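You operate a simulated robot arm through the tools that you are given. There is no shell and no other tool. Be economical: measure what you need, move in short steps, check, and stop when the job is done.

Carry out the task below with a simulated two-armed robot. There is one attempt and no reset: what you move stays moved.

Task
Take the blue rag from the short bench top and lay it out flat on the long bench top.

It is judged by the outcome, as a careful person would: the job done as asked, and still so three seconds after it is handed in. It fails if anything else is knocked over, pushed out of place, dropped, spilled or broken.

Robot
Two 7-joint arms with two-finger parallel grippers on one trunk, on a base that drives. Base frame: it is fixed to the floor where the robot stands at the start and does not move with it; the origin is under the middle of the robot, x ahead of it, y to its left, z up. Units: mm, rad, N and s.
The left shoulder is at the start at [70, 163, 1145], the right one opposite. Places, roughly: long bench top [1400, -500, 800]. Payload 3.43 kg a hand.
The tool frame of a hand sits at the grasp point between the pads (the TCP): z along the fingers, y along the line on which they close. The tips reach 34 mm beyond it. The gripper opens to 128 mm. The fingers are 24 mm wide and 12 mm thick; the gripper's body (48 by 130 mm) begins 96 mm behind the TCP.
Orientation is that of the tool frame in the base frame, as a unit quaternion [w, x, y, z]. With the fingers straight down and closing along the base's y, the tool's x points along the base's -x, its y along +y and its z along -z.

Tools
- The arms move only by the tool step_arm. It takes "left_targets", "right_targets" or both (then of equal length, played together; a hand with none holds still); each is a list of rows, each a list of 7 numbers: the gripper command, from -1 (fully open) to 1 (shut), values between in proportion, then the shift along the tool's x, y, z in units of 250 mm (1.0 is 250 mm), then the turn, a rotation vector about the tool's x, y, z in units of 120 degrees (1.0 is 120 degrees). In form: [[fingers, x, y, z, rx, ry, rz], ...]. A call has 1 to 20 rows; each row is the pose to reach, as a shift and turn from the pose commanded when the call began, along the tool's axes at that moment. A call with a number of a shift or a turn outside -1 to 1 is refused whole. A row lasts 0.2 s, in which the tool goes at most 50 mm and 0.15 rad; a call with a longer step from one row to the next is refused whole, and so is a gripper value outside its range. Where a pose cannot be reached the arm comes as near as it can. A force on the tool above 40 N (or 10 N above the force at the start of the call, whichever is more), or a blocked arm, ends the call early, and 0.2 s more pass. The fingers move at their own pace (about 153 mm/s each) and stop on an object; they squeeze with about 41 N. The grip force told is the motor's: it shows also when the fingers shut on nothing. Time passes only in rows, and 0.2 s behind the last, so rows that repeat a pose let the fingers close. The reply holds the time, the measured pose of the TCP, the force on the tool along the base axes, the opening and the grip force, in the units named above and with some noise.
- Cameras (640 x 400 px; columns grow to the right, rows downward): "scene" is now at [125.6, 8.5, 1375.5]; the picture's right is [0.06, -1.00, 0.00], its down [-0.59, -0.04, -0.81] and it looks along [0.80, 0.05, -0.59] (base axes); focal length 296 px, centre (320, 200). "left" rides on the left gripper at [76, 11, -160] in its tool frame; the picture's right is [-0.15, 0.99, 0.00], its down [-0.88, -0.13, -0.46] and it looks along [-0.45, -0.07, 0.89] (tool axes); focal length 234 px, centre (320, 200). "right" rides on the right gripper at [76, -11, -160] in its tool frame; the picture's right is [0.15, 0.99, 0.00], its down [-0.88, 0.13, -0.46] and it looks along [-0.45, 0.07, 0.89] (tool axes); focal length 234 px, centre (320, 200). There is no depth. A picture from a camera that has moved, and an enlarged one, comes with that camera's place and axes in the base frame and with its lens. The place of the scene camera against the robot may be out by one fixed shift of up to 18 mm in any direction.
- snapshot(camera): a new picture of that camera. It takes no simulated time.
- raise_lower(by): slides the trunk up (or, below 0, down) by that many mm; the arms and the scene camera ride with it, the base frame stays. It gives what a move gives, with no picture.
- steer(legs): drives the robot by 1 to 6 legs, each [ahead, left, turn to the left] in mm, mm and rad, along the robot's own axes; the way and the turn of a leg run together, so that a leg with both is an arc; at most 1500 mm and 3.142 rad a leg. The arms and the cameras ride along, it lands a little off, and it stops where it bumps. It gives what a move gives.
- turn_head(pan, tilt): turns the head with the scene camera to pan (to the left, within 1.501 rad either way) and tilt (down, from -0.506 to 1.204), counted from straight ahead of the robot. It gives what a move gives.
- inspect(camera, box): a new picture of the part [left, top, right, bottom] of that camera's present view, enlarged. It takes no simulated time.
- job_done(): hands the job in; it is judged then, once.

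Work in short steps. Places have to be worked out from the pictures, the camera data and where the tool is seen: move nearer, look again, correct. Check each grasp and each placing, and mend what went wrong. You have 120 turns and 100 pictures in all, those below and enlarged ones among them. Open the grippers and draw the arms clear of the work before you hand the job in, unless the task says otherwise; then end with one line.

The tools are called as a command line: name --argument value ..., lists and objects as JSON in quotes. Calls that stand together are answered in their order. step_arm: Moves the arms, as the interface text tells. Its arguments: {"type":"object","properties":{"left_targets":{"type":"array","items":{"type":"array","items":{"type":"number"}}},"right_targets":{"type":"array","items":{"type":"array","items":{"type":"number"}}}},"required":[]} The other tools are called the same way: raise_lower (by) slides the trunk up or down; steer (legs) drives the base; turn_head (pan, tilt) turns the head that bears the scene camera; snapshot (camera) takes a picture; inspect (camera, box) takes an enlarged picture of a part of a camera's view; job_done () hands the job in.

At the start:

```text
time_s: 0.0
left_eef_pos: [690.9, 224.4, 1010.0]
left_tool_rot: [0.0, 0.0, 1.0, 0.0]
left_wrist_force: [-0.5, -0.6, -0.4]
left_finger_gap: 128.0
left_grip_force: 0.0
right_eef_pos: [691.1, -248.6, 1019.7]
right_tool_rot: [0.0, -0.001, 1.0, 0.0]
right_wrist_force: [-0.7, 0.0, 0.5]
right_finger_gap: 128.2
right_grip_force: 0.1
trunk travel left (down, up): [-625.0, 315.0]
robot x, y, heading: [1.8, -0.8, 0.004]
head pan, tilt: [0.063, 0.634]
```

scene: 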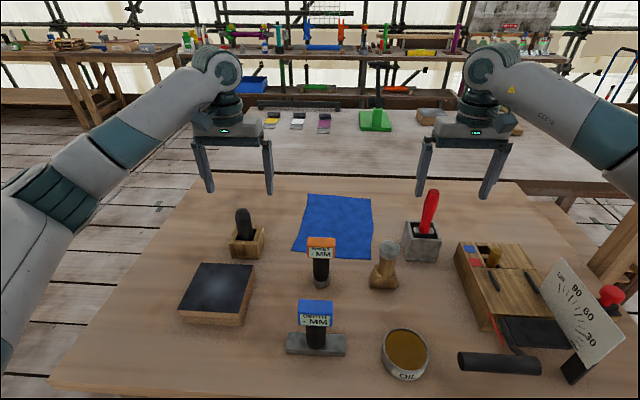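
right: 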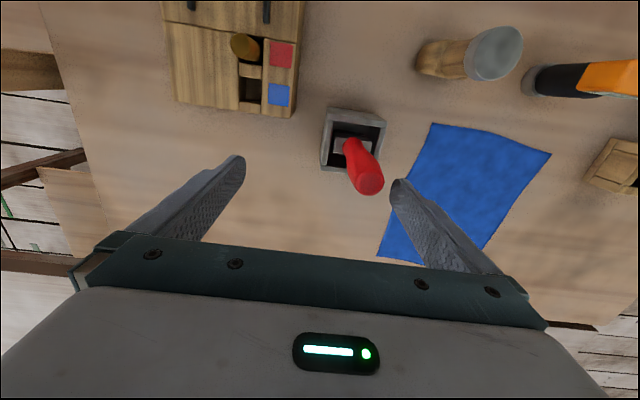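
left: 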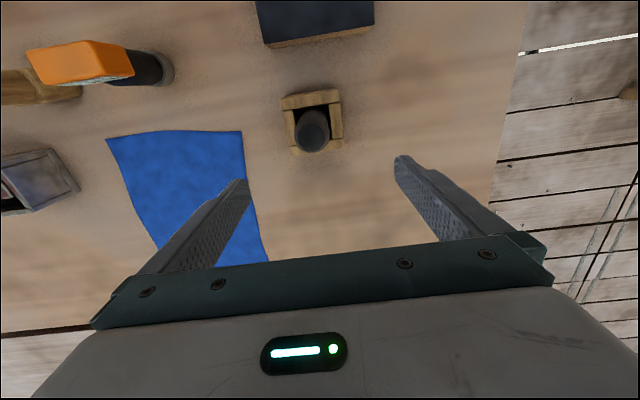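

The rag lies at roughly x 690–970, y −110–115, and the long bench runs across beyond the short one. I look left and right for the floor layout first.

turn_head --pan 0.9 --tilt 0.45

snapshot --camera "scene"

turn_head --pan -0.9 --tilt 0.45

snapshot --camera "scene"

turn_head --pan 0.0 --tilt 0.45

snapshot --camera "scene"

```text
time_s: 1.2
left_eef_pos: [690.9, 225.2, 1009.4]
left_tool_rot: [0.001, 0.0, 1.0, 0.0]
left_wrist_force: [0.4, 0.5, -0.2]
left_finger_gap: 128.0
left_grip_force: 0.0
right_eef_pos: [691.2, -248.8, 1018.5]
right_tool_rot: [0.0, 0.001, 1.0, -0.001]
right_wrist_force: [-1.0, 0.1, 0.8]
right_finger_gap: 127.7
right_grip_force: 0.0
trunk travel left (down, up): [-625.0, 315.0]
robot x, y, heading: [2.0, 1.6, 0.001]
head pan, tilt: [0.901, 0.45]
```

```text
96 pictures are left
camera scene: at [95.6, 75.0, 1391.9], right [0.78, -0.62, 0.0], down [-0.27, -0.34, -0.9], along [0.56, 0.71, -0.44], focal length 296 px, centre (320, 200)
```

scene: 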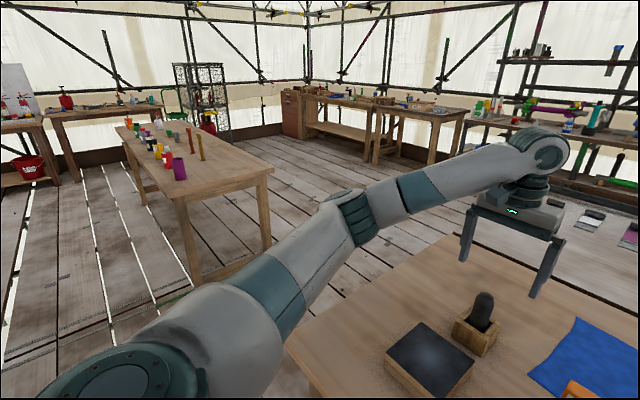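

```text
time_s: 3.0
left_eef_pos: [691.1, 224.3, 1008.8]
left_tool_rot: [0.0, 0.0, 1.0, 0.0]
left_wrist_force: [-0.6, 0.9, 0.5]
left_finger_gap: 127.9
left_grip_force: 0.0
right_eef_pos: [690.8, -249.1, 1018.7]
right_tool_rot: [-0.001, 0.0, 1.0, 0.0]
right_wrist_force: [-0.4, -0.6, 0.0]
right_finger_gap: 128.3
right_grip_force: 0.1
trunk travel left (down, up): [-625.0, 315.0]
robot x, y, heading: [-1.4, 0.3, 0.006]
head pan, tilt: [-0.901, 0.45]
```

```text
95 pictures are left
camera scene: at [95.6, -69.0, 1392.0], right [-0.78, -0.62, 0.0], down [-0.27, 0.34, -0.9], along [0.56, -0.71, -0.44], focal length 296 px, centre (320, 200)
```

scene: 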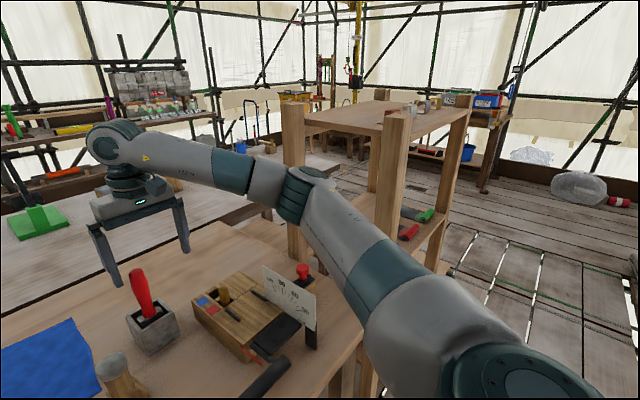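

```text
time_s: 4.2
left_eef_pos: [689.4, 225.1, 1009.3]
left_tool_rot: [0.0, 0.0, 1.0, 0.0]
left_wrist_force: [0.0, 0.7, -0.3]
left_finger_gap: 127.8
left_grip_force: 0.0
right_eef_pos: [690.8, -248.6, 1020.0]
right_tool_rot: [0.0, 0.0, 1.0, 0.0]
right_wrist_force: [-0.2, -0.1, 0.3]
right_finger_gap: 127.9
right_grip_force: 0.0
trunk travel left (down, up): [-625.0, 315.0]
robot x, y, heading: [2.2, -1.0, 0.002]
head pan, tilt: [0.0, 0.45]
```

```text
94 pictures are left
camera scene: at [130.3, 2.9, 1392.0], right [0.0, -1.0, 0.0], down [-0.44, 0.0, -0.9], along [0.9, 0.0, -0.44], focal length 296 px, centre (320, 200)
```

scene: 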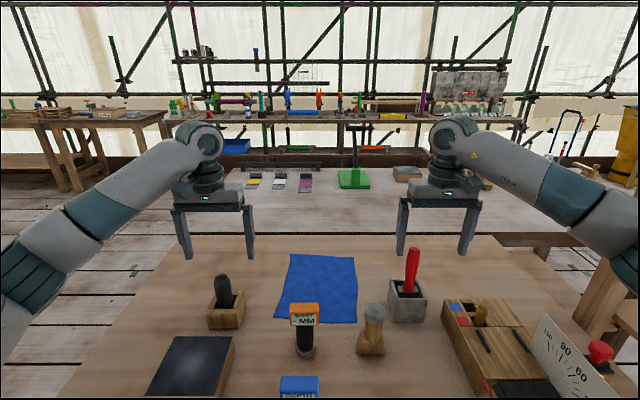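

Triangulating from the two wrist cameras puts the rag nearer and its surface somewhat higher (z≈820) than stated, with near corners about (663,114) and (643,−88). I move the hands above those corners with fingers part closed, staying high, and look.

step_arm --left_targets '[[0.375, 0.01, -0.1, 0, 0, 0, 0], [0.375, 0.02, -0.25, 0, 0, 0, 0], [0.375, 0.03, -0.4, 0, 0, 0, 0], [0.375, 0.044, -0.528, 0, 0, 0, 0], [0.375, 0.044, -0.528, 0.1, 0, 0, 0], [0.375, 0.044, -0.528, 0.2, 0, 0, 0]]' --right_targets '[[0.375, 0.02, 0.15, 0, 0, 0, 0], [0.375, 0.05, 0.32, 0, 0, 0, 0], [0.375, 0.09, 0.5, 0, 0, 0, 0], [0.375, 0.12, 0.66, 0, 0, 0, 0], [0.375, 0.124, 0.724, 0.12, 0, 0, 0], [0.375, 0.124, 0.724, 0.24, 0, 0, 0]]'

snapshot --camera "left"

snapshot --camera "right"

snapshot --camera "scene"

```text
time_s: 4.9
left_eef_pos: [685.2, 143.1, 1010.2]
left_tool_rot: [0.0, 0.002, 1.0, 0.003]
left_wrist_force: [0.1, -0.6, -0.3]
left_finger_gap: 39.8
left_grip_force: 0.0
right_eef_pos: [675.6, -173.4, 1017.8]
right_tool_rot: [0.002, 0.014, 1.0, -0.008]
right_wrist_force: [4.5, -20.9, 0.1]
right_finger_gap: 50.7
right_grip_force: 10.0
trunk travel left (down, up): [-625.0, 315.0]
robot x, y, heading: [2.3, -1.1, -0.008]
head pan, tilt: [0.0, 0.45]
stopped in row 3 (right hand): the force on the tool passed its limit (the readings are from after the stop); the commanded pose is now the measured one
```

```text
93 pictures are left
camera left: at [610.2, 153.1, 1169.3], right [0.15, 0.99, 0.0], down [0.88, -0.14, 0.45], along [0.45, -0.06, -0.89], focal length 234 px, centre (320, 200)
```

left: 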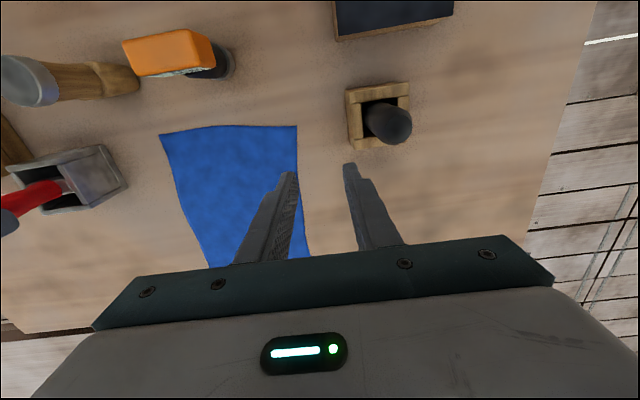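

```text
92 pictures are left
camera right: at [601.5, -180.1, 1177.5], right [-0.12, 0.99, -0.01], down [0.88, 0.11, 0.46], along [0.46, 0.04, -0.89], focal length 234 px, centre (320, 200)
```

right: 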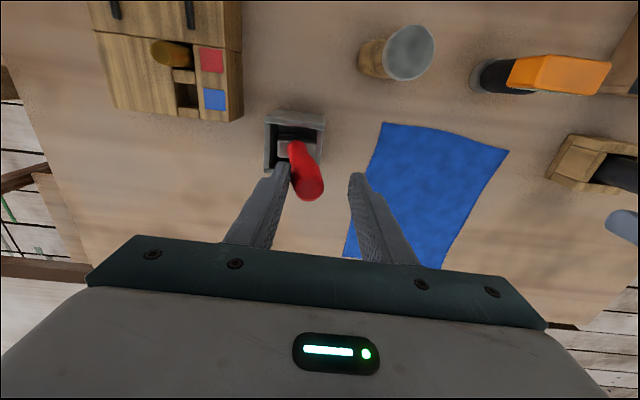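

```text
91 pictures are left
camera scene: at [130.5, -4.1, 1392.0], right [-0.01, -1.0, 0.0], down [-0.44, 0.01, -0.9], along [0.9, 0.0, -0.44], focal length 296 px, centre (320, 200)
```

scene: 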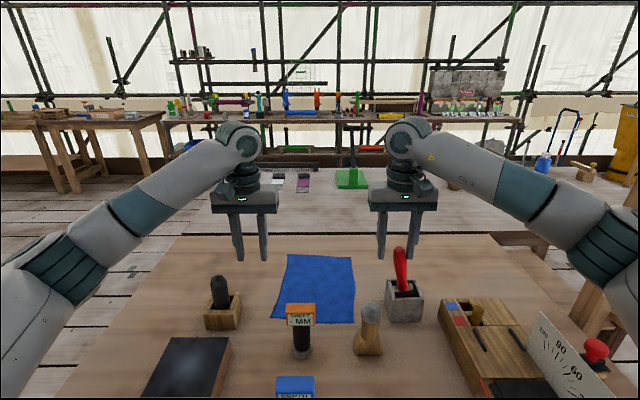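

The tall red handle stands between the right fingers and was touched. I open the right fingers where they are and lift straight up.

step_arm --right_targets '[[0.1, 0, 0, 0, 0, 0, 0], [-0.3, 0, 0, 0, 0, 0, 0], [-0.3, 0, 0, -0.15, 0, 0, 0], [-0.3, 0, 0, -0.3, 0, 0, 0], [-0.3, 0, 0, -0.45, 0, 0, 0]]'

snapshot --camera "right"

snapshot --camera "scene"

```text
time_s: 6.1
left_eef_pos: [685.2, 148.4, 1008.8]
left_tool_rot: [0.0, 0.001, 1.0, 0.0]
left_wrist_force: [-0.4, -0.1, 0.4]
left_finger_gap: 39.7
left_grip_force: 0.0
right_eef_pos: [674.5, -161.8, 1128.0]
right_tool_rot: [0.002, 0.008, 1.0, -0.006]
right_wrist_force: [-0.5, 0.3, 0.6]
right_finger_gap: 83.3
right_grip_force: 0.1
trunk travel left (down, up): [-625.0, 315.0]
robot x, y, heading: [0.0, -1.9, -0.0]
head pan, tilt: [0.0, 0.45]
```

```text
90 pictures are left
camera right: at [599.9, -169.2, 1289.2], right [-0.13, 0.99, -0.01], down [0.88, 0.12, 0.46], along [0.46, 0.05, -0.89], focal length 234 px, centre (320, 200)
```

right: 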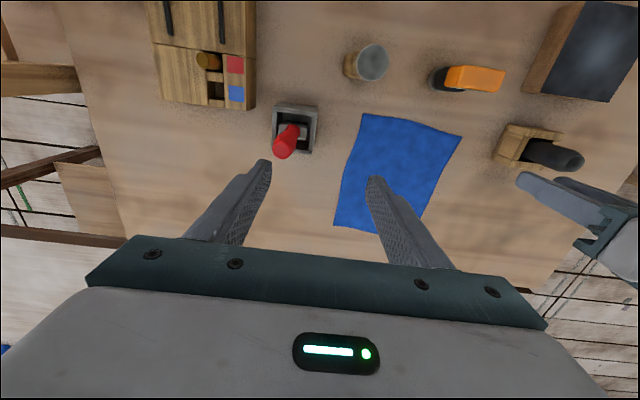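

```text
89 pictures are left
camera scene: at [129.8, 3.2, 1392.0], right [0.0, -1.0, 0.0], down [-0.43, 0.0, -0.9], along [0.9, 0.0, -0.43], focal length 296 px, centre (320, 200)
```

scene: 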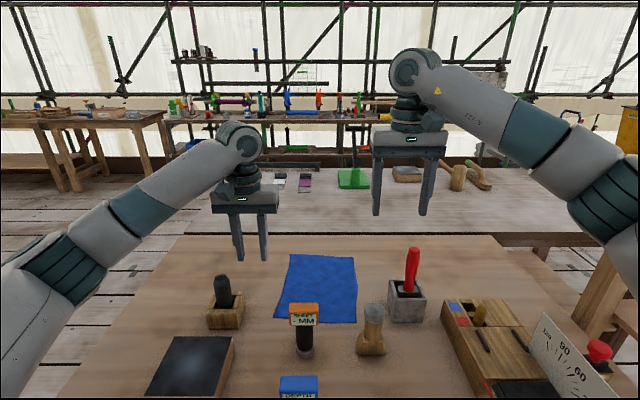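

The handle is standing back as before and nothing else moved. Now I bring both hands above the near corners (right staying high until past the handle) and descend to z≈890.

step_arm --left_targets '[[0.375, 0.01, -0.1, 0, 0, 0, 0], [0.375, 0.02, -0.224, 0, 0, 0, 0], [0.375, 0.02, -0.224, 0, 0, 0, 0], [0.375, 0.02, -0.224, 0.12, 0, 0, 0], [0.375, 0.02, -0.224, 0.24, 0, 0, 0], [0.375, 0.02, -0.224, 0.36, 0, 0, 0], [0.375, 0.02, -0.224, 0.476, 0, 0, 0], [0.375, 0.02, -0.224, 0.476, 0, 0, 0], [0.375, 0.02, -0.224, 0.476, 0, 0, 0]]' --right_targets '[[-0.3, 0.02, 0.13, 0, 0, 0, 0], [-0.1, 0.04, 0.26, 0, 0, 0, 0], [0.375, 0.058, 0.376, 0, 0, 0, 0], [0.375, 0.058, 0.376, 0.15, 0, 0, 0], [0.375, 0.058, 0.376, 0.33, 0, 0, 0], [0.375, 0.058, 0.376, 0.5, 0, 0, 0], [0.375, 0.058, 0.376, 0.67, 0, 0, 0], [0.375, 0.058, 0.376, 0.82, 0, 0, 0], [0.375, 0.058, 0.376, 0.952, 0, 0, 0]]'

snapshot --camera "left"

snapshot --camera "right"

snapshot --camera "scene"

```text
time_s: 8.1
left_eef_pos: [681.0, 94.8, 889.0]
left_tool_rot: [-0.001, 0.001, 1.0, -0.001]
left_wrist_force: [1.0, 0.1, -0.5]
left_finger_gap: 40.2
left_grip_force: 0.1
right_eef_pos: [662.8, -72.8, 894.0]
right_tool_rot: [0.002, 0.009, 1.0, -0.006]
right_wrist_force: [-0.1, 0.7, 0.5]
right_finger_gap: 39.8
right_grip_force: 0.0
trunk travel left (down, up): [-625.0, 315.0]
robot x, y, heading: [-2.5, -4.5, -0.005]
head pan, tilt: [0.0, 0.45]
```

```text
88 pictures are left
camera left: at [604.1, 105.6, 1049.2], right [0.15, 0.99, 0.0], down [0.88, -0.13, 0.45], along [0.45, -0.07, -0.89], focal length 234 px, centre (320, 200)
```

left: 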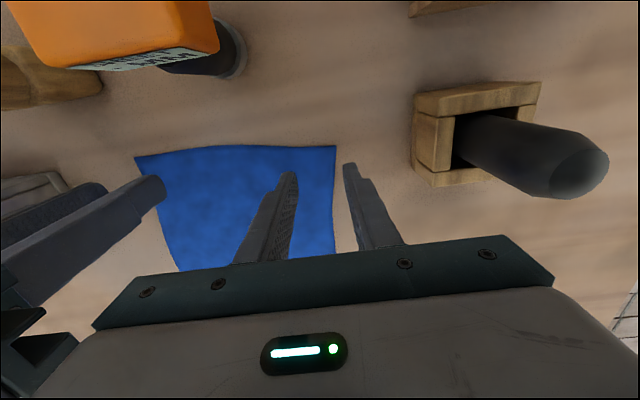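

```text
87 pictures are left
camera right: at [588.5, -78.9, 1054.0], right [-0.13, 0.99, -0.01], down [0.88, 0.12, 0.46], along [0.46, 0.05, -0.89], focal length 234 px, centre (320, 200)
```

right: 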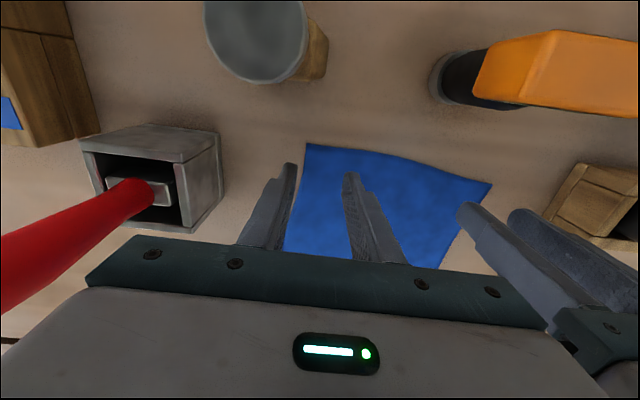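

```text
86 pictures are left
camera scene: at [131.4, 2.4, 1391.9], right [0.0, -1.0, 0.0], down [-0.44, 0.0, -0.9], along [0.9, 0.0, -0.44], focal length 296 px, centre (320, 200)
```

scene: 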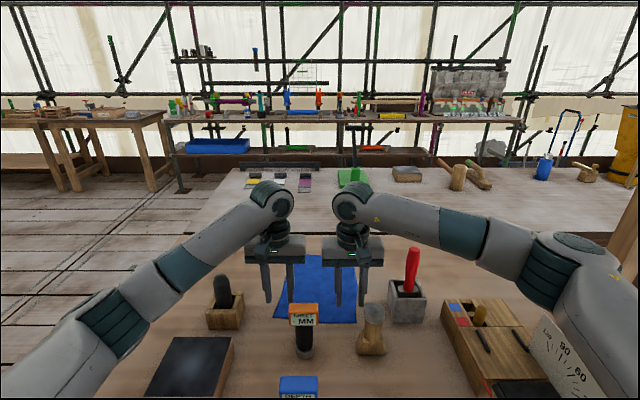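

Rag corners are confirmed at about (664,111) and (647,−89), z≈822; the outer fingers would miss the cloth. I narrow the gap, shift both hands inward, and go down to just above contact.

step_arm --left_targets '[[0.65, 0, -0.04, 0, 0, 0, 0], [0.65, 0, -0.04, 0.06, 0, 0, 0], [0.65, 0, -0.04, 0.108, 0, 0, 0], [0.65, 0, -0.04, 0.108, 0, 0, 0]]' --right_targets '[[0.65, 0, 0.028, 0, 0, 0, 0], [0.65, 0, 0.028, 0.07, 0, 0, 0], [0.65, 0, 0.028, 0.128, 0, 0, 0], [0.65, 0, 0.028, 0.128, 0, 0, 0]]'

snapshot --camera "left"

snapshot --camera "right"

```text
time_s: 9.1
left_eef_pos: [680.5, 83.5, 861.4]
left_tool_rot: [0.0, 0.001, 1.0, 0.001]
left_wrist_force: [-0.6, 0.2, -0.4]
left_finger_gap: 22.4
left_grip_force: 0.1
right_eef_pos: [663.6, -64.9, 857.8]
right_tool_rot: [0.002, 0.008, 1.0, -0.008]
right_wrist_force: [0.0, 0.8, -0.3]
right_finger_gap: 22.5
right_grip_force: 0.0
trunk travel left (down, up): [-625.0, 315.0]
robot x, y, heading: [0.9, -1.2, -0.001]
head pan, tilt: [0.0, 0.45]
```

```text
85 pictures are left
camera left: at [605.1, 94.8, 1022.3], right [0.15, 0.99, 0.0], down [0.88, -0.13, 0.46], along [0.45, -0.07, -0.89], focal length 234 px, centre (320, 200)
```

left: 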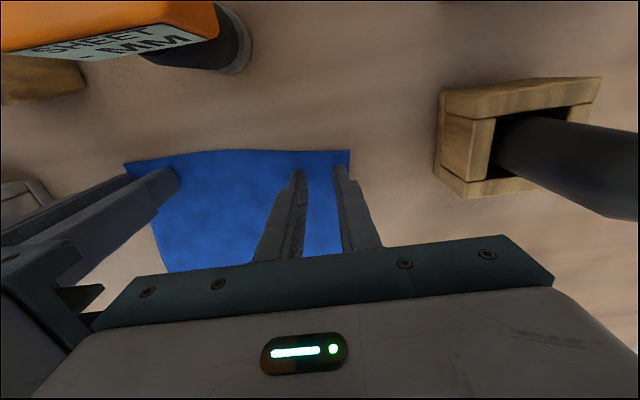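

```text
84 pictures are left
camera right: at [588.0, -71.9, 1019.7], right [-0.13, 0.99, -0.01], down [0.88, 0.12, 0.46], along [0.46, 0.05, -0.89], focal length 234 px, centre (320, 200)
```

right: 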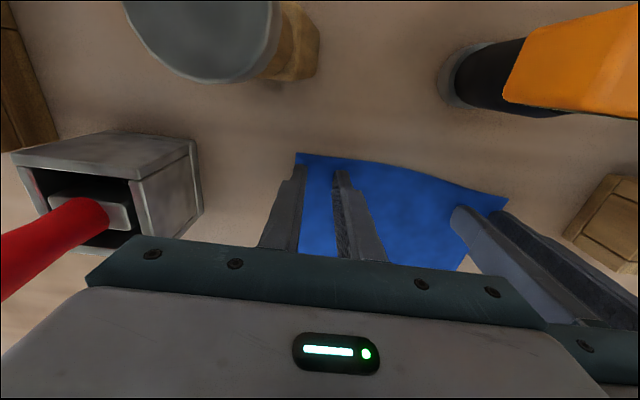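

Fingers are just above the cloth, no contact yet. I nudge inward slightly and descend in small steps, watching force.

step_arm --left_targets '[[0.65, 0, -0.008, 0.012, 0, 0, 0], [0.65, 0, -0.008, 0.024, 0, 0, 0], [0.65, 0, -0.008, 0.036, 0, 0, 0], [0.65, 0, -0.008, 0.036, 0, 0, 0]]' --right_targets '[[0.65, 0, 0.02, 0.008, 0, 0, 0], [0.65, 0, 0.02, 0.016, 0, 0, 0], [0.65, 0, 0.02, 0.024, 0, 0, 0], [0.65, 0, 0.02, 0.024, 0, 0, 0]]'

```text
time_s: 10.1
left_eef_pos: [680.3, 80.4, 855.2]
left_tool_rot: [0.002, 0.0, 1.0, 0.0]
left_wrist_force: [2.4, 2.1, 13.7]
left_finger_gap: 22.3
left_grip_force: 0.1
right_eef_pos: [662.4, -60.6, 856.5]
right_tool_rot: [0.003, 0.009, 1.0, -0.006]
right_wrist_force: [2.9, 0.8, 9.7]
right_finger_gap: 22.2
right_grip_force: 0.1
trunk travel left (down, up): [-625.0, 315.0]
robot x, y, heading: [-2.6, -1.0, -0.004]
head pan, tilt: [0.0, 0.45]
```

Both hands are in contact (≈10–14 N) with the surface at tip height ≈822, as triangulated. I close both grippers on the cloth.

step_arm --left_targets '[[0.8, 0, 0, 0.004, 0, 0, 0], [1, 0, 0, 0.004, 0, 0, 0], [1, 0, 0, 0.0, 0, 0, 0], [1, 0, 0, 0.0, 0, 0, 0]]' --right_targets '[[0.8, 0, 0, 0.004, 0, 0, 0], [1, 0, 0, 0.004, 0, 0, 0], [1, 0, 0, 0.0, 0, 0, 0], [1, 0, 0, 0.0, 0, 0, 0]]'

snapshot --camera "left"

snapshot --camera "right"

```text
time_s: 11.1
left_eef_pos: [679.5, 80.0, 855.4]
left_tool_rot: [0.002, 0.001, 1.0, 0.0]
left_wrist_force: [4.4, -4.4, 21.4]
left_finger_gap: 0.0
left_grip_force: 33.4
right_eef_pos: [660.8, -59.6, 855.1]
right_tool_rot: [0.004, 0.009, 1.0, -0.006]
right_wrist_force: [-2.2, 4.1, 9.7]
right_finger_gap: 0.0
right_grip_force: 33.5
trunk travel left (down, up): [-625.0, 315.0]
robot x, y, heading: [-0.1, -3.3, -0.0]
head pan, tilt: [0.0, 0.45]
```

```text
83 pictures are left
camera left: at [602.0, 91.3, 1015.5], right [0.15, 0.99, 0.0], down [0.88, -0.13, 0.46], along [0.45, -0.07, -0.89], focal length 234 px, centre (320, 200)
```

left: 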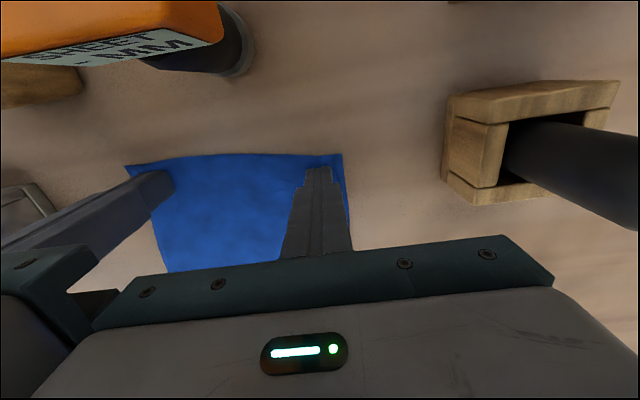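

```text
82 pictures are left
camera right: at [586.0, -67.0, 1015.8], right [-0.13, 0.99, -0.01], down [0.88, 0.12, 0.46], along [0.46, 0.05, -0.89], focal length 234 px, centre (320, 200)
```

right: 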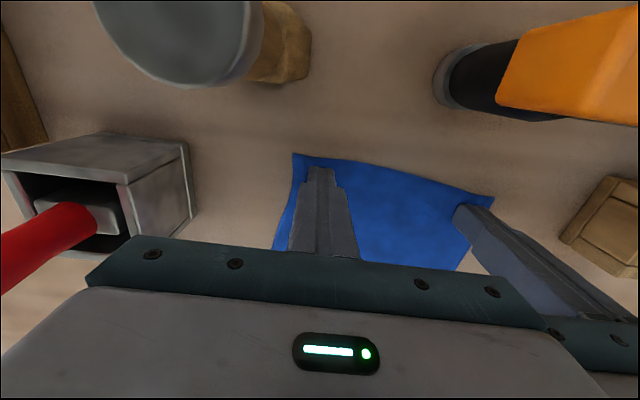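

The fingers shut, with the cloth corners pulled in slightly. I test with a small lift.

step_arm --left_targets '[[1, 0, 0, -0.06, 0, 0, 0], [1, 0, 0, -0.14, 0, 0, 0], [1, 0, 0, -0.2, 0, 0, 0]]' --right_targets '[[1, 0, 0, -0.06, 0, 0, 0], [1, 0, 0, -0.14, 0, 0, 0], [1, 0, 0, -0.2, 0, 0, 0]]'

snapshot --camera "left"

snapshot --camera "right"

```text
time_s: 11.9
left_eef_pos: [680.2, 81.8, 901.9]
left_tool_rot: [-0.001, 0.0, 1.0, 0.002]
left_wrist_force: [-0.6, 0.5, 0.1]
left_finger_gap: 0.3
left_grip_force: 33.3
right_eef_pos: [663.7, -59.0, 903.5]
right_tool_rot: [0.002, 0.01, 1.0, -0.007]
right_wrist_force: [0.1, 0.5, 0.8]
right_finger_gap: 0.0
right_grip_force: 33.0
trunk travel left (down, up): [-625.0, 315.0]
robot x, y, heading: [0.1, 0.5, -0.005]
head pan, tilt: [0.0, 0.45]
```

```text
81 pictures are left
camera left: at [604.0, 92.2, 1063.3], right [0.15, 0.99, 0.0], down [0.88, -0.13, 0.45], along [0.45, -0.07, -0.89], focal length 234 px, centre (320, 200)
```

left: 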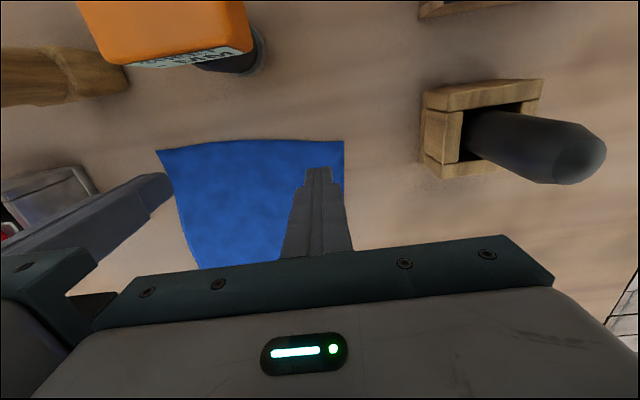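

```text
80 pictures are left
camera right: at [588.6, -66.5, 1064.0], right [-0.13, 0.99, -0.01], down [0.88, 0.12, 0.46], along [0.45, 0.05, -0.89], focal length 234 px, centre (320, 200)
```

right: 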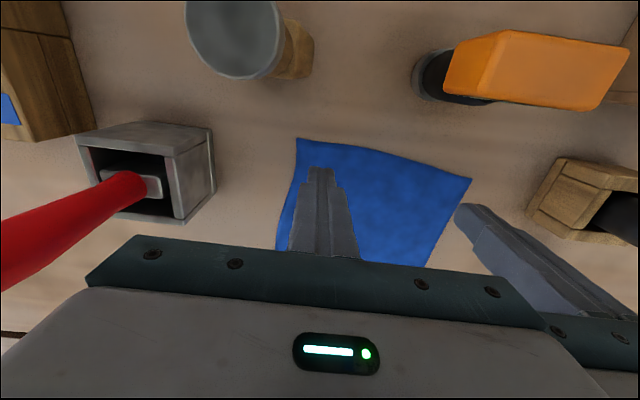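

The cloth slipped out: the pinch was too shallow. I retry with the left hand alone, with a wider gap (so it buckles) and more downward pressure, moving the right hand aside a little.

step_arm --left_targets '[[0.25, 0, -0.03, 0, 0, 0, 0], [0.25, 0, -0.03, 0.08, 0, 0, 0], [0.25, 0, -0.03, 0.16, 0, 0, 0], [0.25, 0, -0.03, 0.195, 0, 0, 0], [0.25, 0, -0.03, 0.21, 0, 0, 0], [0.25, 0, -0.03, 0.215, 0, 0, 0]]' --right_targets '[[1, 0, -0.06, 0, 0, 0, 0], [1, 0, -0.06, 0, 0, 0, 0], [1, 0, -0.06, 0, 0, 0, 0], [1, 0, -0.06, 0, 0, 0, 0], [1, 0, -0.06, 0, 0, 0, 0], [1, 0, -0.06, 0, 0, 0, 0]]'

```text
time_s: 13.3
left_eef_pos: [682.4, 72.1, 855.3]
left_tool_rot: [0.004, 0.001, 1.0, -0.001]
left_wrist_force: [9.9, -0.7, 35.5]
left_finger_gap: 48.0
left_grip_force: 0.1
right_eef_pos: [662.2, -75.0, 907.1]
right_tool_rot: [0.003, 0.01, 1.0, -0.007]
right_wrist_force: [-0.2, -0.3, -1.3]
right_finger_gap: 0.0
right_grip_force: 32.4
trunk travel left (down, up): [-625.0, 315.0]
robot x, y, heading: [2.5, 2.3, -0.004]
head pan, tilt: [0.0, 0.45]
```

Pressing at 35 N. Close, then ease up and lift a little.

step_arm --left_targets '[[0.5, 0, 0, 0, 0, 0, 0], [0.75, 0, 0, 0, 0, 0, 0], [1, 0, 0, 0, 0, 0, 0], [1, 0, 0, 0, 0, 0, 0], [1, 0, 0, 0, 0, 0, 0]]'

snapshot --camera "left"

step_arm --left_targets '[[1, 0, 0, -0.06, 0, 0, 0], [1, 0, 0, -0.14, 0, 0, 0], [1, 0, 0, -0.22, 0, 0, 0]]'

snapshot --camera "left"

```text
time_s: 14.5
left_eef_pos: [678.9, 72.1, 855.9]
left_tool_rot: [0.004, 0.001, 1.0, 0.0]
left_wrist_force: [0.2, -7.0, 44.7]
left_finger_gap: 14.4
left_grip_force: 41.0
right_eef_pos: [660.1, -76.5, 905.6]
right_tool_rot: [0.004, 0.01, 1.0, -0.005]
right_wrist_force: [0.2, -0.6, -0.2]
right_finger_gap: 0.0
right_grip_force: 33.7
trunk travel left (down, up): [-625.0, 315.0]
robot x, y, heading: [5.8, 0.5, -0.003]
head pan, tilt: [0.0, 0.45]
```

```text
79 pictures are left
camera left: at [602.1, 82.4, 1015.1], right [0.15, 0.99, 0.0], down [0.88, -0.13, 0.46], along [0.46, -0.07, -0.89], focal length 234 px, centre (320, 200)
```

left: 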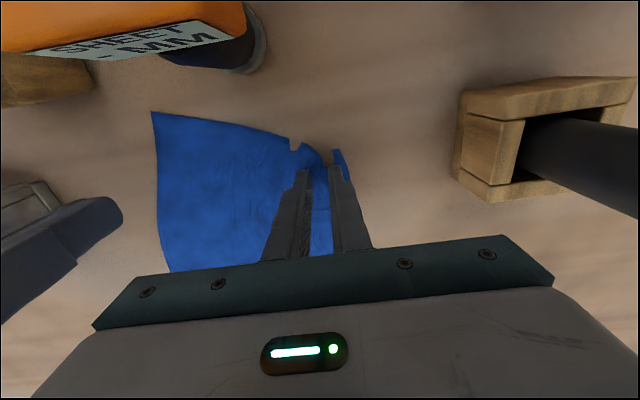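

```text
time_s: 15.3
left_eef_pos: [679.8, 74.9, 903.3]
left_tool_rot: [0.0, 0.0, 1.0, 0.001]
left_wrist_force: [0.5, 0.7, -0.3]
left_finger_gap: 2.0
left_grip_force: 36.7
right_eef_pos: [663.6, -75.1, 903.8]
right_tool_rot: [0.002, 0.009, 1.0, -0.007]
right_wrist_force: [-0.4, 0.4, 0.7]
right_finger_gap: 0.0
right_grip_force: 33.1
trunk travel left (down, up): [-625.0, 315.0]
robot x, y, heading: [-0.4, -0.9, -0.002]
head pan, tilt: [0.0, 0.45]
```

```text
78 pictures are left
camera left: at [604.4, 85.5, 1063.7], right [0.15, 0.99, 0.0], down [0.88, -0.13, 0.45], along [0.45, -0.07, -0.89], focal length 234 px, centre (320, 200)
```

left: 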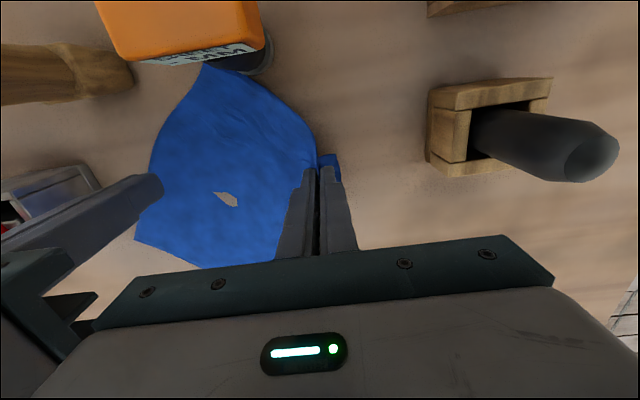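

The left hand has the corner, but the rag swung with its right corner toward the orange stamp. I drag it gently away (+x) at low height with the left hand and raise the right hand for room.

step_arm --left_targets '[[1, 0, 0, 0.05, 0, 0, 0], [1, -0.05, 0.01, 0.08, 0, 0, 0], [1, -0.13, 0.03, 0.08, 0, 0, 0], [1, -0.21, 0.05, 0.08, 0, 0, 0], [1, -0.29, 0.07, 0.08, 0, 0, 0], [1, -0.36, 0.08, 0.08, 0, 0, 0]]' --right_targets '[[1, 0, 0, -0.1, 0, 0, 0], [1, 0, 0, -0.2, 0, 0, 0], [0.25, 0, 0, -0.3, 0, 0, 0], [0.25, 0, 0, -0.4, 0, 0, 0], [0.25, 0, 0, -0.4, 0, 0, 0], [0.25, 0, 0, -0.4, 0, 0, 0]]'

snapshot --camera "right"

snapshot --camera "scene"

```text
time_s: 16.7
left_eef_pos: [772.4, 91.3, 883.5]
left_tool_rot: [-0.001, 0.001, 1.0, 0.0]
left_wrist_force: [-0.1, 0.5, 0.1]
left_finger_gap: 2.3
left_grip_force: 37.1
right_eef_pos: [663.8, -75.1, 1001.6]
right_tool_rot: [0.002, 0.009, 1.0, -0.007]
right_wrist_force: [0.5, 0.4, 0.1]
right_finger_gap: 47.9
right_grip_force: 0.1
trunk travel left (down, up): [-625.0, 315.0]
robot x, y, heading: [-1.7, -2.9, -0.006]
head pan, tilt: [0.0, 0.45]
```

```text
77 pictures are left
camera right: at [588.1, -83.3, 1162.0], right [-0.13, 0.99, -0.01], down [0.88, 0.12, 0.46], along [0.46, 0.05, -0.89], focal length 234 px, centre (320, 200)
```

right: 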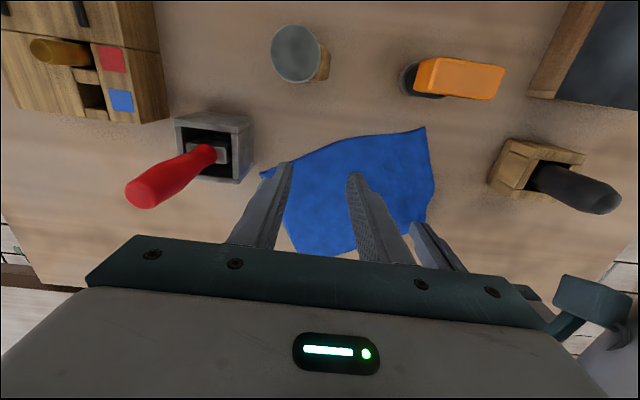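

```text
76 pictures are left
camera scene: at [130.5, 2.0, 1391.9], right [0.0, -1.0, 0.0], down [-0.44, 0.0, -0.9], along [0.9, 0.0, -0.44], focal length 296 px, centre (320, 200)
```

scene: 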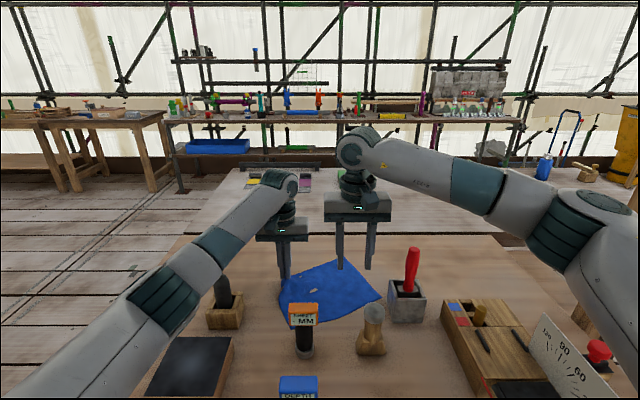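

Corner A is awkwardly under the left forearm, and obstacles are close here. The left grip holds, so I'll carry the rag by that corner to the open long bench and spread it there. Lift straight up and verify.

step_arm --left_targets '[[1, 0, -0.02, -0.1, 0, 0, 0], [1, 0, -0.05, -0.25, 0, 0, 0], [1, 0, -0.08, -0.4, 0, 0, 0], [1, 0, -0.08, -0.55, 0, 0, 0], [1, 0, -0.08, -0.7, 0, 0, 0], [1, 0, -0.08, -0.7, 0, 0, 0]]'

raise_lower --by 250

snapshot --camera "scene"

```text
time_s: 18.1
left_eef_pos: [771.0, 76.1, 1056.6]
left_tool_rot: [-0.001, 0.001, 1.0, 0.001]
left_wrist_force: [-0.3, 0.4, -0.3]
left_finger_gap: 2.2
left_grip_force: 36.8
right_eef_pos: [664.3, -74.9, 1000.9]
right_tool_rot: [0.002, 0.009, 1.0, -0.007]
right_wrist_force: [0.6, 0.1, 1.2]
right_finger_gap: 47.9
right_grip_force: 0.1
trunk travel left (down, up): [-625.0, 315.0]
robot x, y, heading: [1.8, -1.5, -0.008]
head pan, tilt: [0.0, 0.45]
```

```text
time_s: 20.7
left_eef_pos: [769.7, 76.5, 1306.5]
left_tool_rot: [0.0, 0.001, 1.0, 0.0]
left_wrist_force: [0.1, -0.7, -0.4]
left_finger_gap: 2.2
left_grip_force: 36.6
right_eef_pos: [664.5, -76.2, 1252.0]
right_tool_rot: [0.002, 0.009, 1.0, -0.007]
right_wrist_force: [0.2, 0.2, 0.0]
right_finger_gap: 48.2
right_grip_force: 0.0
trunk travel left (down, up): [-875.0, 65.0]
robot x, y, heading: [-0.4, -0.7, -0.002]
head pan, tilt: [0.0, 0.45]
```

```text
75 pictures are left
camera scene: at [130.8, 2.4, 1641.9], right [0.0, -1.0, 0.0], down [-0.44, 0.0, -0.9], along [0.9, 0.0, -0.44], focal length 296 px, centre (320, 200)
```

scene: 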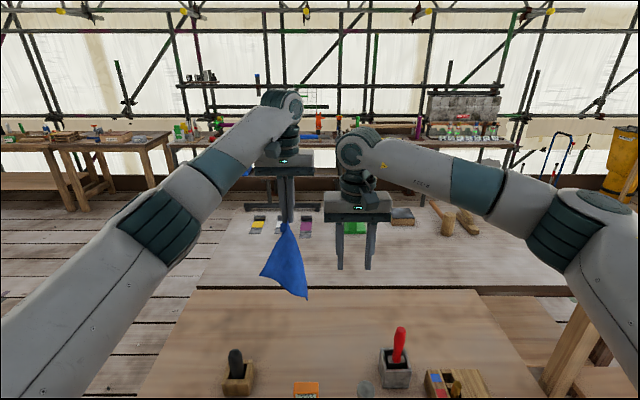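

The rag hangs free from the left hand and everything on the short bench is upright. I drive left around the short bench, then forward.

steer --legs '[[0, 900, 0]]'

snapshot --camera "scene"

```text
time_s: 25.3
left_eef_pos: [763.8, 968.4, 1306.8]
left_tool_rot: [0.0, -0.007, 1.0, 0.001]
left_wrist_force: [-0.5, 0.3, -0.3]
left_finger_gap: 2.0
left_grip_force: 36.5
right_eef_pos: [659.6, 815.6, 1251.7]
right_tool_rot: [0.002, 0.001, 1.0, -0.006]
right_wrist_force: [0.2, -0.6, -0.2]
right_finger_gap: 47.8
right_grip_force: 0.1
trunk travel left (down, up): [-875.0, 65.0]
robot x, y, heading: [-2.4, 881.6, 0.019]
head pan, tilt: [0.0, 0.45]
```

```text
74 pictures are left
camera scene: at [125.7, 885.1, 1641.9], right [0.01, -1.0, 0.0], down [-0.44, -0.01, -0.9], along [0.9, 0.01, -0.44], focal length 296 px, centre (320, 200)
```

scene: 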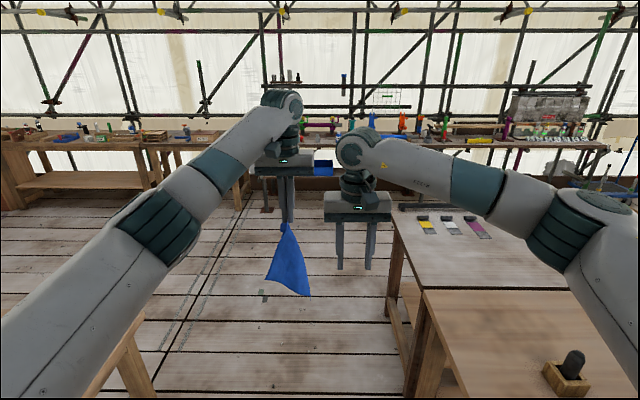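

The way ahead is clear. I drive forward alongside the long bench's end and turn right to face it.

steer --legs '[[1240, 0, 0], [0, 0, -1.59]]'

turn_head --pan 0.0 --tilt 0.75

snapshot --camera "scene"

```text
time_s: 35.5
left_eef_pos: [1286.3, 123.0, 1306.2]
left_tool_rot: [0.0, 0.721, 0.693, 0.0]
left_wrist_force: [0.2, -0.6, -0.4]
left_finger_gap: 2.2
left_grip_force: 37.3
right_eef_pos: [1139.3, 236.1, 1252.0]
right_tool_rot: [-0.004, 0.726, 0.687, -0.007]
right_wrist_force: [0.1, 0.1, 1.2]
right_finger_gap: 48.0
right_grip_force: 0.1
trunk travel left (down, up): [-875.0, 65.0]
robot x, y, heading: [1241.6, 893.6, -1.612]
head pan, tilt: [0.0, 0.45]
```

```text
time_s: 36.3
left_eef_pos: [1285.7, 122.5, 1306.9]
left_tool_rot: [-0.001, 0.721, 0.693, 0.001]
left_wrist_force: [0.7, 1.1, 0.0]
left_finger_gap: 2.4
left_grip_force: 37.5
right_eef_pos: [1138.6, 235.9, 1252.3]
right_tool_rot: [-0.004, 0.727, 0.687, -0.006]
right_wrist_force: [-0.7, 0.1, -0.1]
right_finger_gap: 48.1
right_grip_force: 0.1
trunk travel left (down, up): [-875.0, 65.0]
robot x, y, heading: [1242.4, 897.8, -1.612]
head pan, tilt: [0.0, 0.75]
```

```text
73 pictures are left
camera scene: at [1222.2, 765.2, 1615.6], right [-1.0, 0.04, 0.0], down [0.03, 0.68, -0.73], along [-0.03, -0.73, -0.68], focal length 296 px, centre (320, 200)
```

scene: 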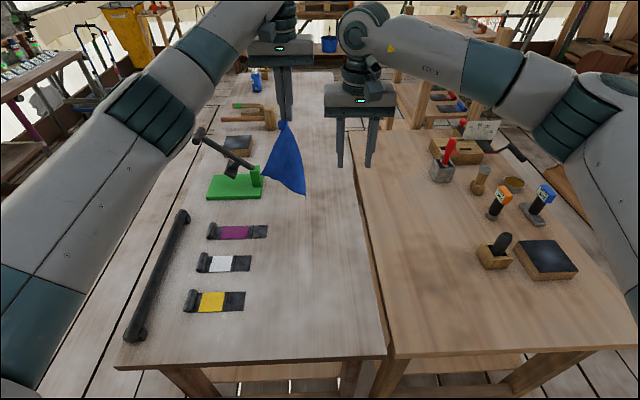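

Now facing along the long bench; the free strip is about x 1050–1370, y up to 480, right of the cards. I bring the rag over x≈1215 and move the right hand aside before lowering.

step_arm --left_targets '[[1, 0, -0.1, 0, 0, 0, 0], [1, -0.02, -0.2, 0, 0, 0, 0], [1, -0.02, -0.284, 0, 0, 0, 0], [1, -0.02, -0.284, 0, 0, 0, 0]]' --right_targets '[[0.25, 0.08, -0.12, 0, 0, 0, 0], [0.25, 0.16, -0.24, 0, 0, 0, 0], [0.25, 0.24, -0.36, 0, 0, 0, 0], [0.25, 0.28, -0.46, 0, 0, 0, 0]]'

raise_lower --by -150

snapshot --camera "scene"

```text
time_s: 37.3
left_eef_pos: [1212.3, 121.3, 1307.6]
left_tool_rot: [0.0, 0.721, 0.693, 0.0]
left_wrist_force: [0.1, 0.7, 0.2]
left_finger_gap: 2.4
left_grip_force: 36.7
right_eef_pos: [1028.3, 311.8, 1254.6]
right_tool_rot: [-0.003, 0.726, 0.687, -0.005]
right_wrist_force: [0.4, -0.3, -0.6]
right_finger_gap: 48.1
right_grip_force: 0.1
trunk travel left (down, up): [-875.0, 65.0]
robot x, y, heading: [1238.0, 895.4, -1.608]
head pan, tilt: [0.0, 0.75]
```

```text
time_s: 39.1
left_eef_pos: [1213.6, 121.3, 1157.3]
left_tool_rot: [0.0, 0.721, 0.693, 0.0]
left_wrist_force: [0.0, -0.3, -0.5]
left_finger_gap: 2.1
left_grip_force: 37.6
right_eef_pos: [1029.5, 310.3, 1103.9]
right_tool_rot: [-0.004, 0.726, 0.687, -0.006]
right_wrist_force: [0.5, -0.9, -0.1]
right_finger_gap: 47.8
right_grip_force: 0.0
trunk travel left (down, up): [-725.0, 215.0]
robot x, y, heading: [1238.4, 899.3, -1.611]
head pan, tilt: [0.0, 0.75]
```

```text
72 pictures are left
camera scene: at [1222.3, 765.5, 1465.6], right [-1.0, 0.04, 0.0], down [0.03, 0.68, -0.73], along [-0.03, -0.73, -0.68], focal length 296 px, centre (320, 200)
```

scene: 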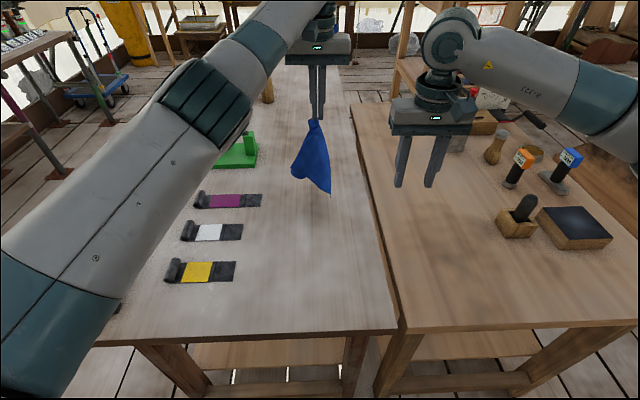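

The rag's bottom is ~70 mm above the bench. I lower it and swing the hand toward the robot (+y) in an arc so it lays out behind.

step_arm --left_targets '[[1, 0, 0, 0.12, 0, 0, 0], [1, 0, 0, 0.248, 0, 0, 0], [1, 0.14, 0, 0.26, 0, 0, 0], [1, 0.28, 0, 0.29, 0, 0, 0], [1, 0.42, 0, 0.35, 0, 0, 0], [1, 0.54, 0, 0.42, 0, 0, 0], [1, 0.66, 0, 0.53, 0, 0, 0], [1, 0.77, 0, 0.65, 0, 0, 0], [1, 0.86, 0, 0.78, 0, 0, 0], [1, 0.94, 0, 0.9, 0, 0, 0], [1, 0.98, 0, 1.0, 0, 0, 0], [1, 0.98, 0, 1.0, 0, 0, 0]]'

snapshot --camera "scene"

snapshot --camera "left"

```text
time_s: 41.7
left_eef_pos: [1225.6, 366.1, 908.2]
left_tool_rot: [0.0, 0.721, 0.693, 0.0]
left_wrist_force: [0.1, -0.6, -0.4]
left_finger_gap: 2.4
left_grip_force: 37.1
right_eef_pos: [1028.4, 311.2, 1104.6]
right_tool_rot: [-0.004, 0.726, 0.688, -0.006]
right_wrist_force: [0.5, 0.0, -0.5]
right_finger_gap: 48.0
right_grip_force: 0.0
trunk travel left (down, up): [-725.0, 215.0]
robot x, y, heading: [1235.5, 894.8, -1.611]
head pan, tilt: [0.0, 0.75]
```

```text
71 pictures are left
camera scene: at [1222.2, 765.3, 1465.5], right [-1.0, 0.04, 0.0], down [0.03, 0.68, -0.73], along [-0.03, -0.73, -0.68], focal length 296 px, centre (320, 200)
```

scene: 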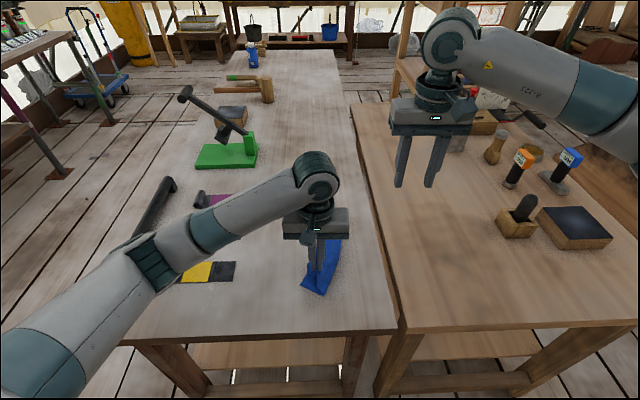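

```text
70 pictures are left
camera left: at [1239.3, 440.6, 1068.7], right [0.98, -0.19, 0.0], down [-0.17, -0.87, 0.46], along [-0.08, -0.45, -0.89], focal length 234 px, centre (320, 200)
```

left: 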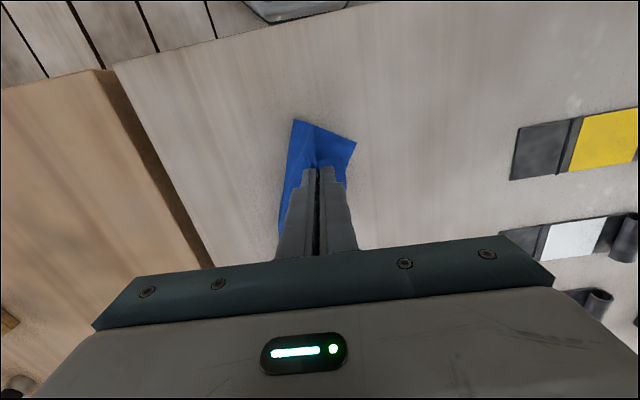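

Laid out but narrow. I lower the held corner near the bench and bring the right hand's camera over for a view.

step_arm --left_targets '[[1, 0.04, 0, 0.08, 0, 0, 0], [1, 0.08, 0, 0.15, 0, 0, 0], [1, 0.1, 0, 0.18, 0, 0, 0], [1, 0.1, 0, 0.18, 0, 0, 0]]' --right_targets '[[0.25, -0.1, 0, 0, 0, 0, 0], [0.25, -0.2, 0, 0, 0, 0, 0], [0.25, -0.3, 0.1, 0, 0, 0, 0], [0.25, -0.35, 0.2, 0, 0, 0, 0]]'

snapshot --camera "right"

inspect --camera "scene" --box '[200, 140, 420, 340]'

```text
time_s: 42.7
left_eef_pos: [1224.8, 390.1, 861.9]
left_tool_rot: [0.0, 0.721, 0.692, -0.001]
left_wrist_force: [-0.9, -0.1, 0.8]
left_finger_gap: 2.3
left_grip_force: 37.1
right_eef_pos: [1075.8, 221.3, 1104.5]
right_tool_rot: [-0.004, 0.726, 0.687, -0.006]
right_wrist_force: [-0.7, 0.4, -0.3]
right_finger_gap: 47.8
right_grip_force: 0.1
trunk travel left (down, up): [-725.0, 215.0]
robot x, y, heading: [1241.2, 894.7, -1.609]
head pan, tilt: [0.0, 0.75]
```

```text
69 pictures are left
camera right: at [1071.7, 298.8, 1265.8], right [1.0, 0.09, -0.02], down [0.09, -0.89, 0.46], along [0.03, -0.46, -0.89], focal length 234 px, centre (320, 200)
```

right: 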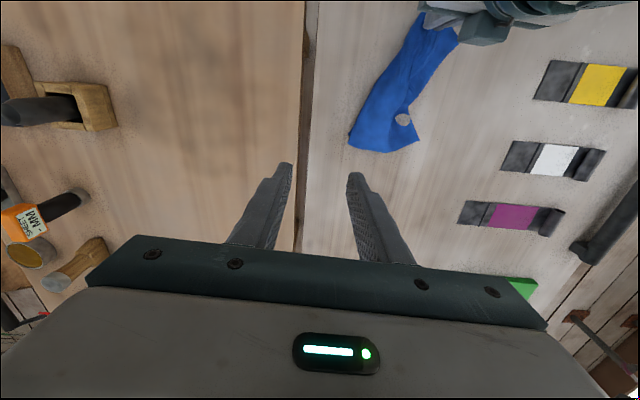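

```text
2.00 times, centred on (310, 240) of scene
camera zoom: at [1223.6, 765.1, 1465.5], right [-1.0, 0.04, 0.0], down [0.03, 0.68, -0.73], along [-0.03, -0.73, -0.68], focal length 592 px, centre (340, 120)
```

zoom: 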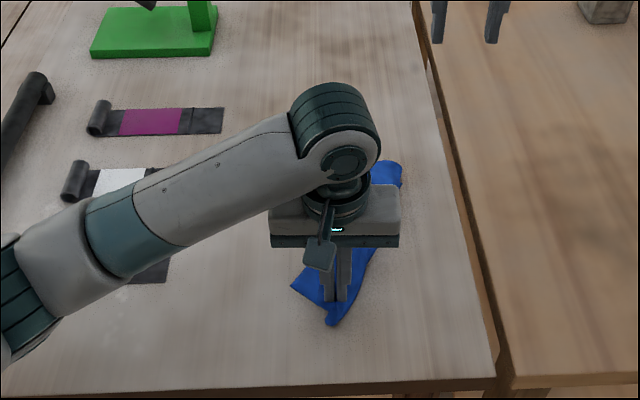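

The rag lies as a narrow folded strip. I release, raise the left hand clear and look closely at the folds.

step_arm --left_targets '[[0.8, 0, 0, 0, 0, 0, 0], [0.25, 0, 0, 0, 0, 0, 0], [0.25, 0, 0, 0, 0, 0, 0], [0.25, 0, 0, -0.15, 0, 0, 0], [0.25, 0, 0, -0.3, 0, 0, 0], [0.25, 0, 0.1, -0.45, 0, 0, 0], [0.25, 0, 0.25, -0.6, 0, 0, 0], [0.25, 0, 0.4, -0.7, 0, 0, 0], [0.25, 0, 0.55, -0.8, 0, 0, 0]]'

inspect --camera "scene" --box '[240, 150, 400, 310]'

inspect --camera "right" --box '[320, 0, 520, 170]'

```text
refused: row 7 steps farther than a row can; nothing moved
```

```text
2.50 times, centred on (320, 230) of scene
camera zoom: at [1223.6, 765.1, 1465.5], right [-1.0, 0.04, 0.0], down [0.03, 0.68, -0.73], along [-0.03, -0.73, -0.68], focal length 740 px, centre (320, 125)
```

zoom: 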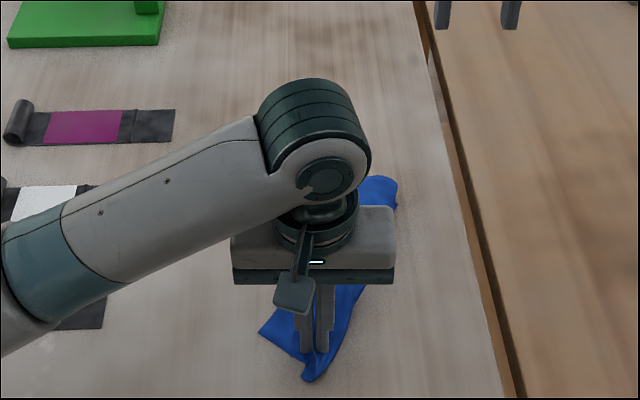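

```text
2.35 times, centred on (420, 85) of right
camera zoom: at [1071.7, 298.8, 1265.8], right [1.0, 0.09, -0.02], down [0.09, -0.89, 0.46], along [0.03, -0.46, -0.89], focal length 551 px, centre (85, 471)
```

zoom: 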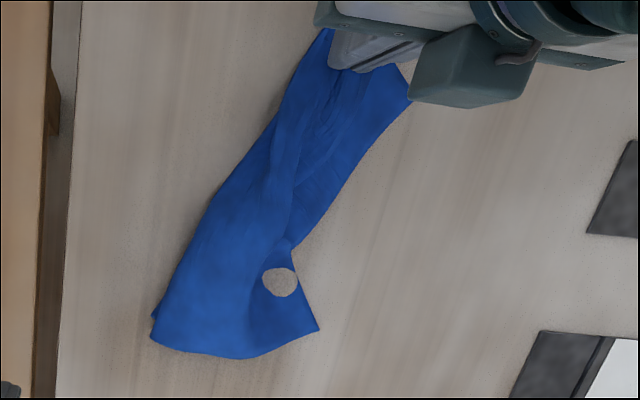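

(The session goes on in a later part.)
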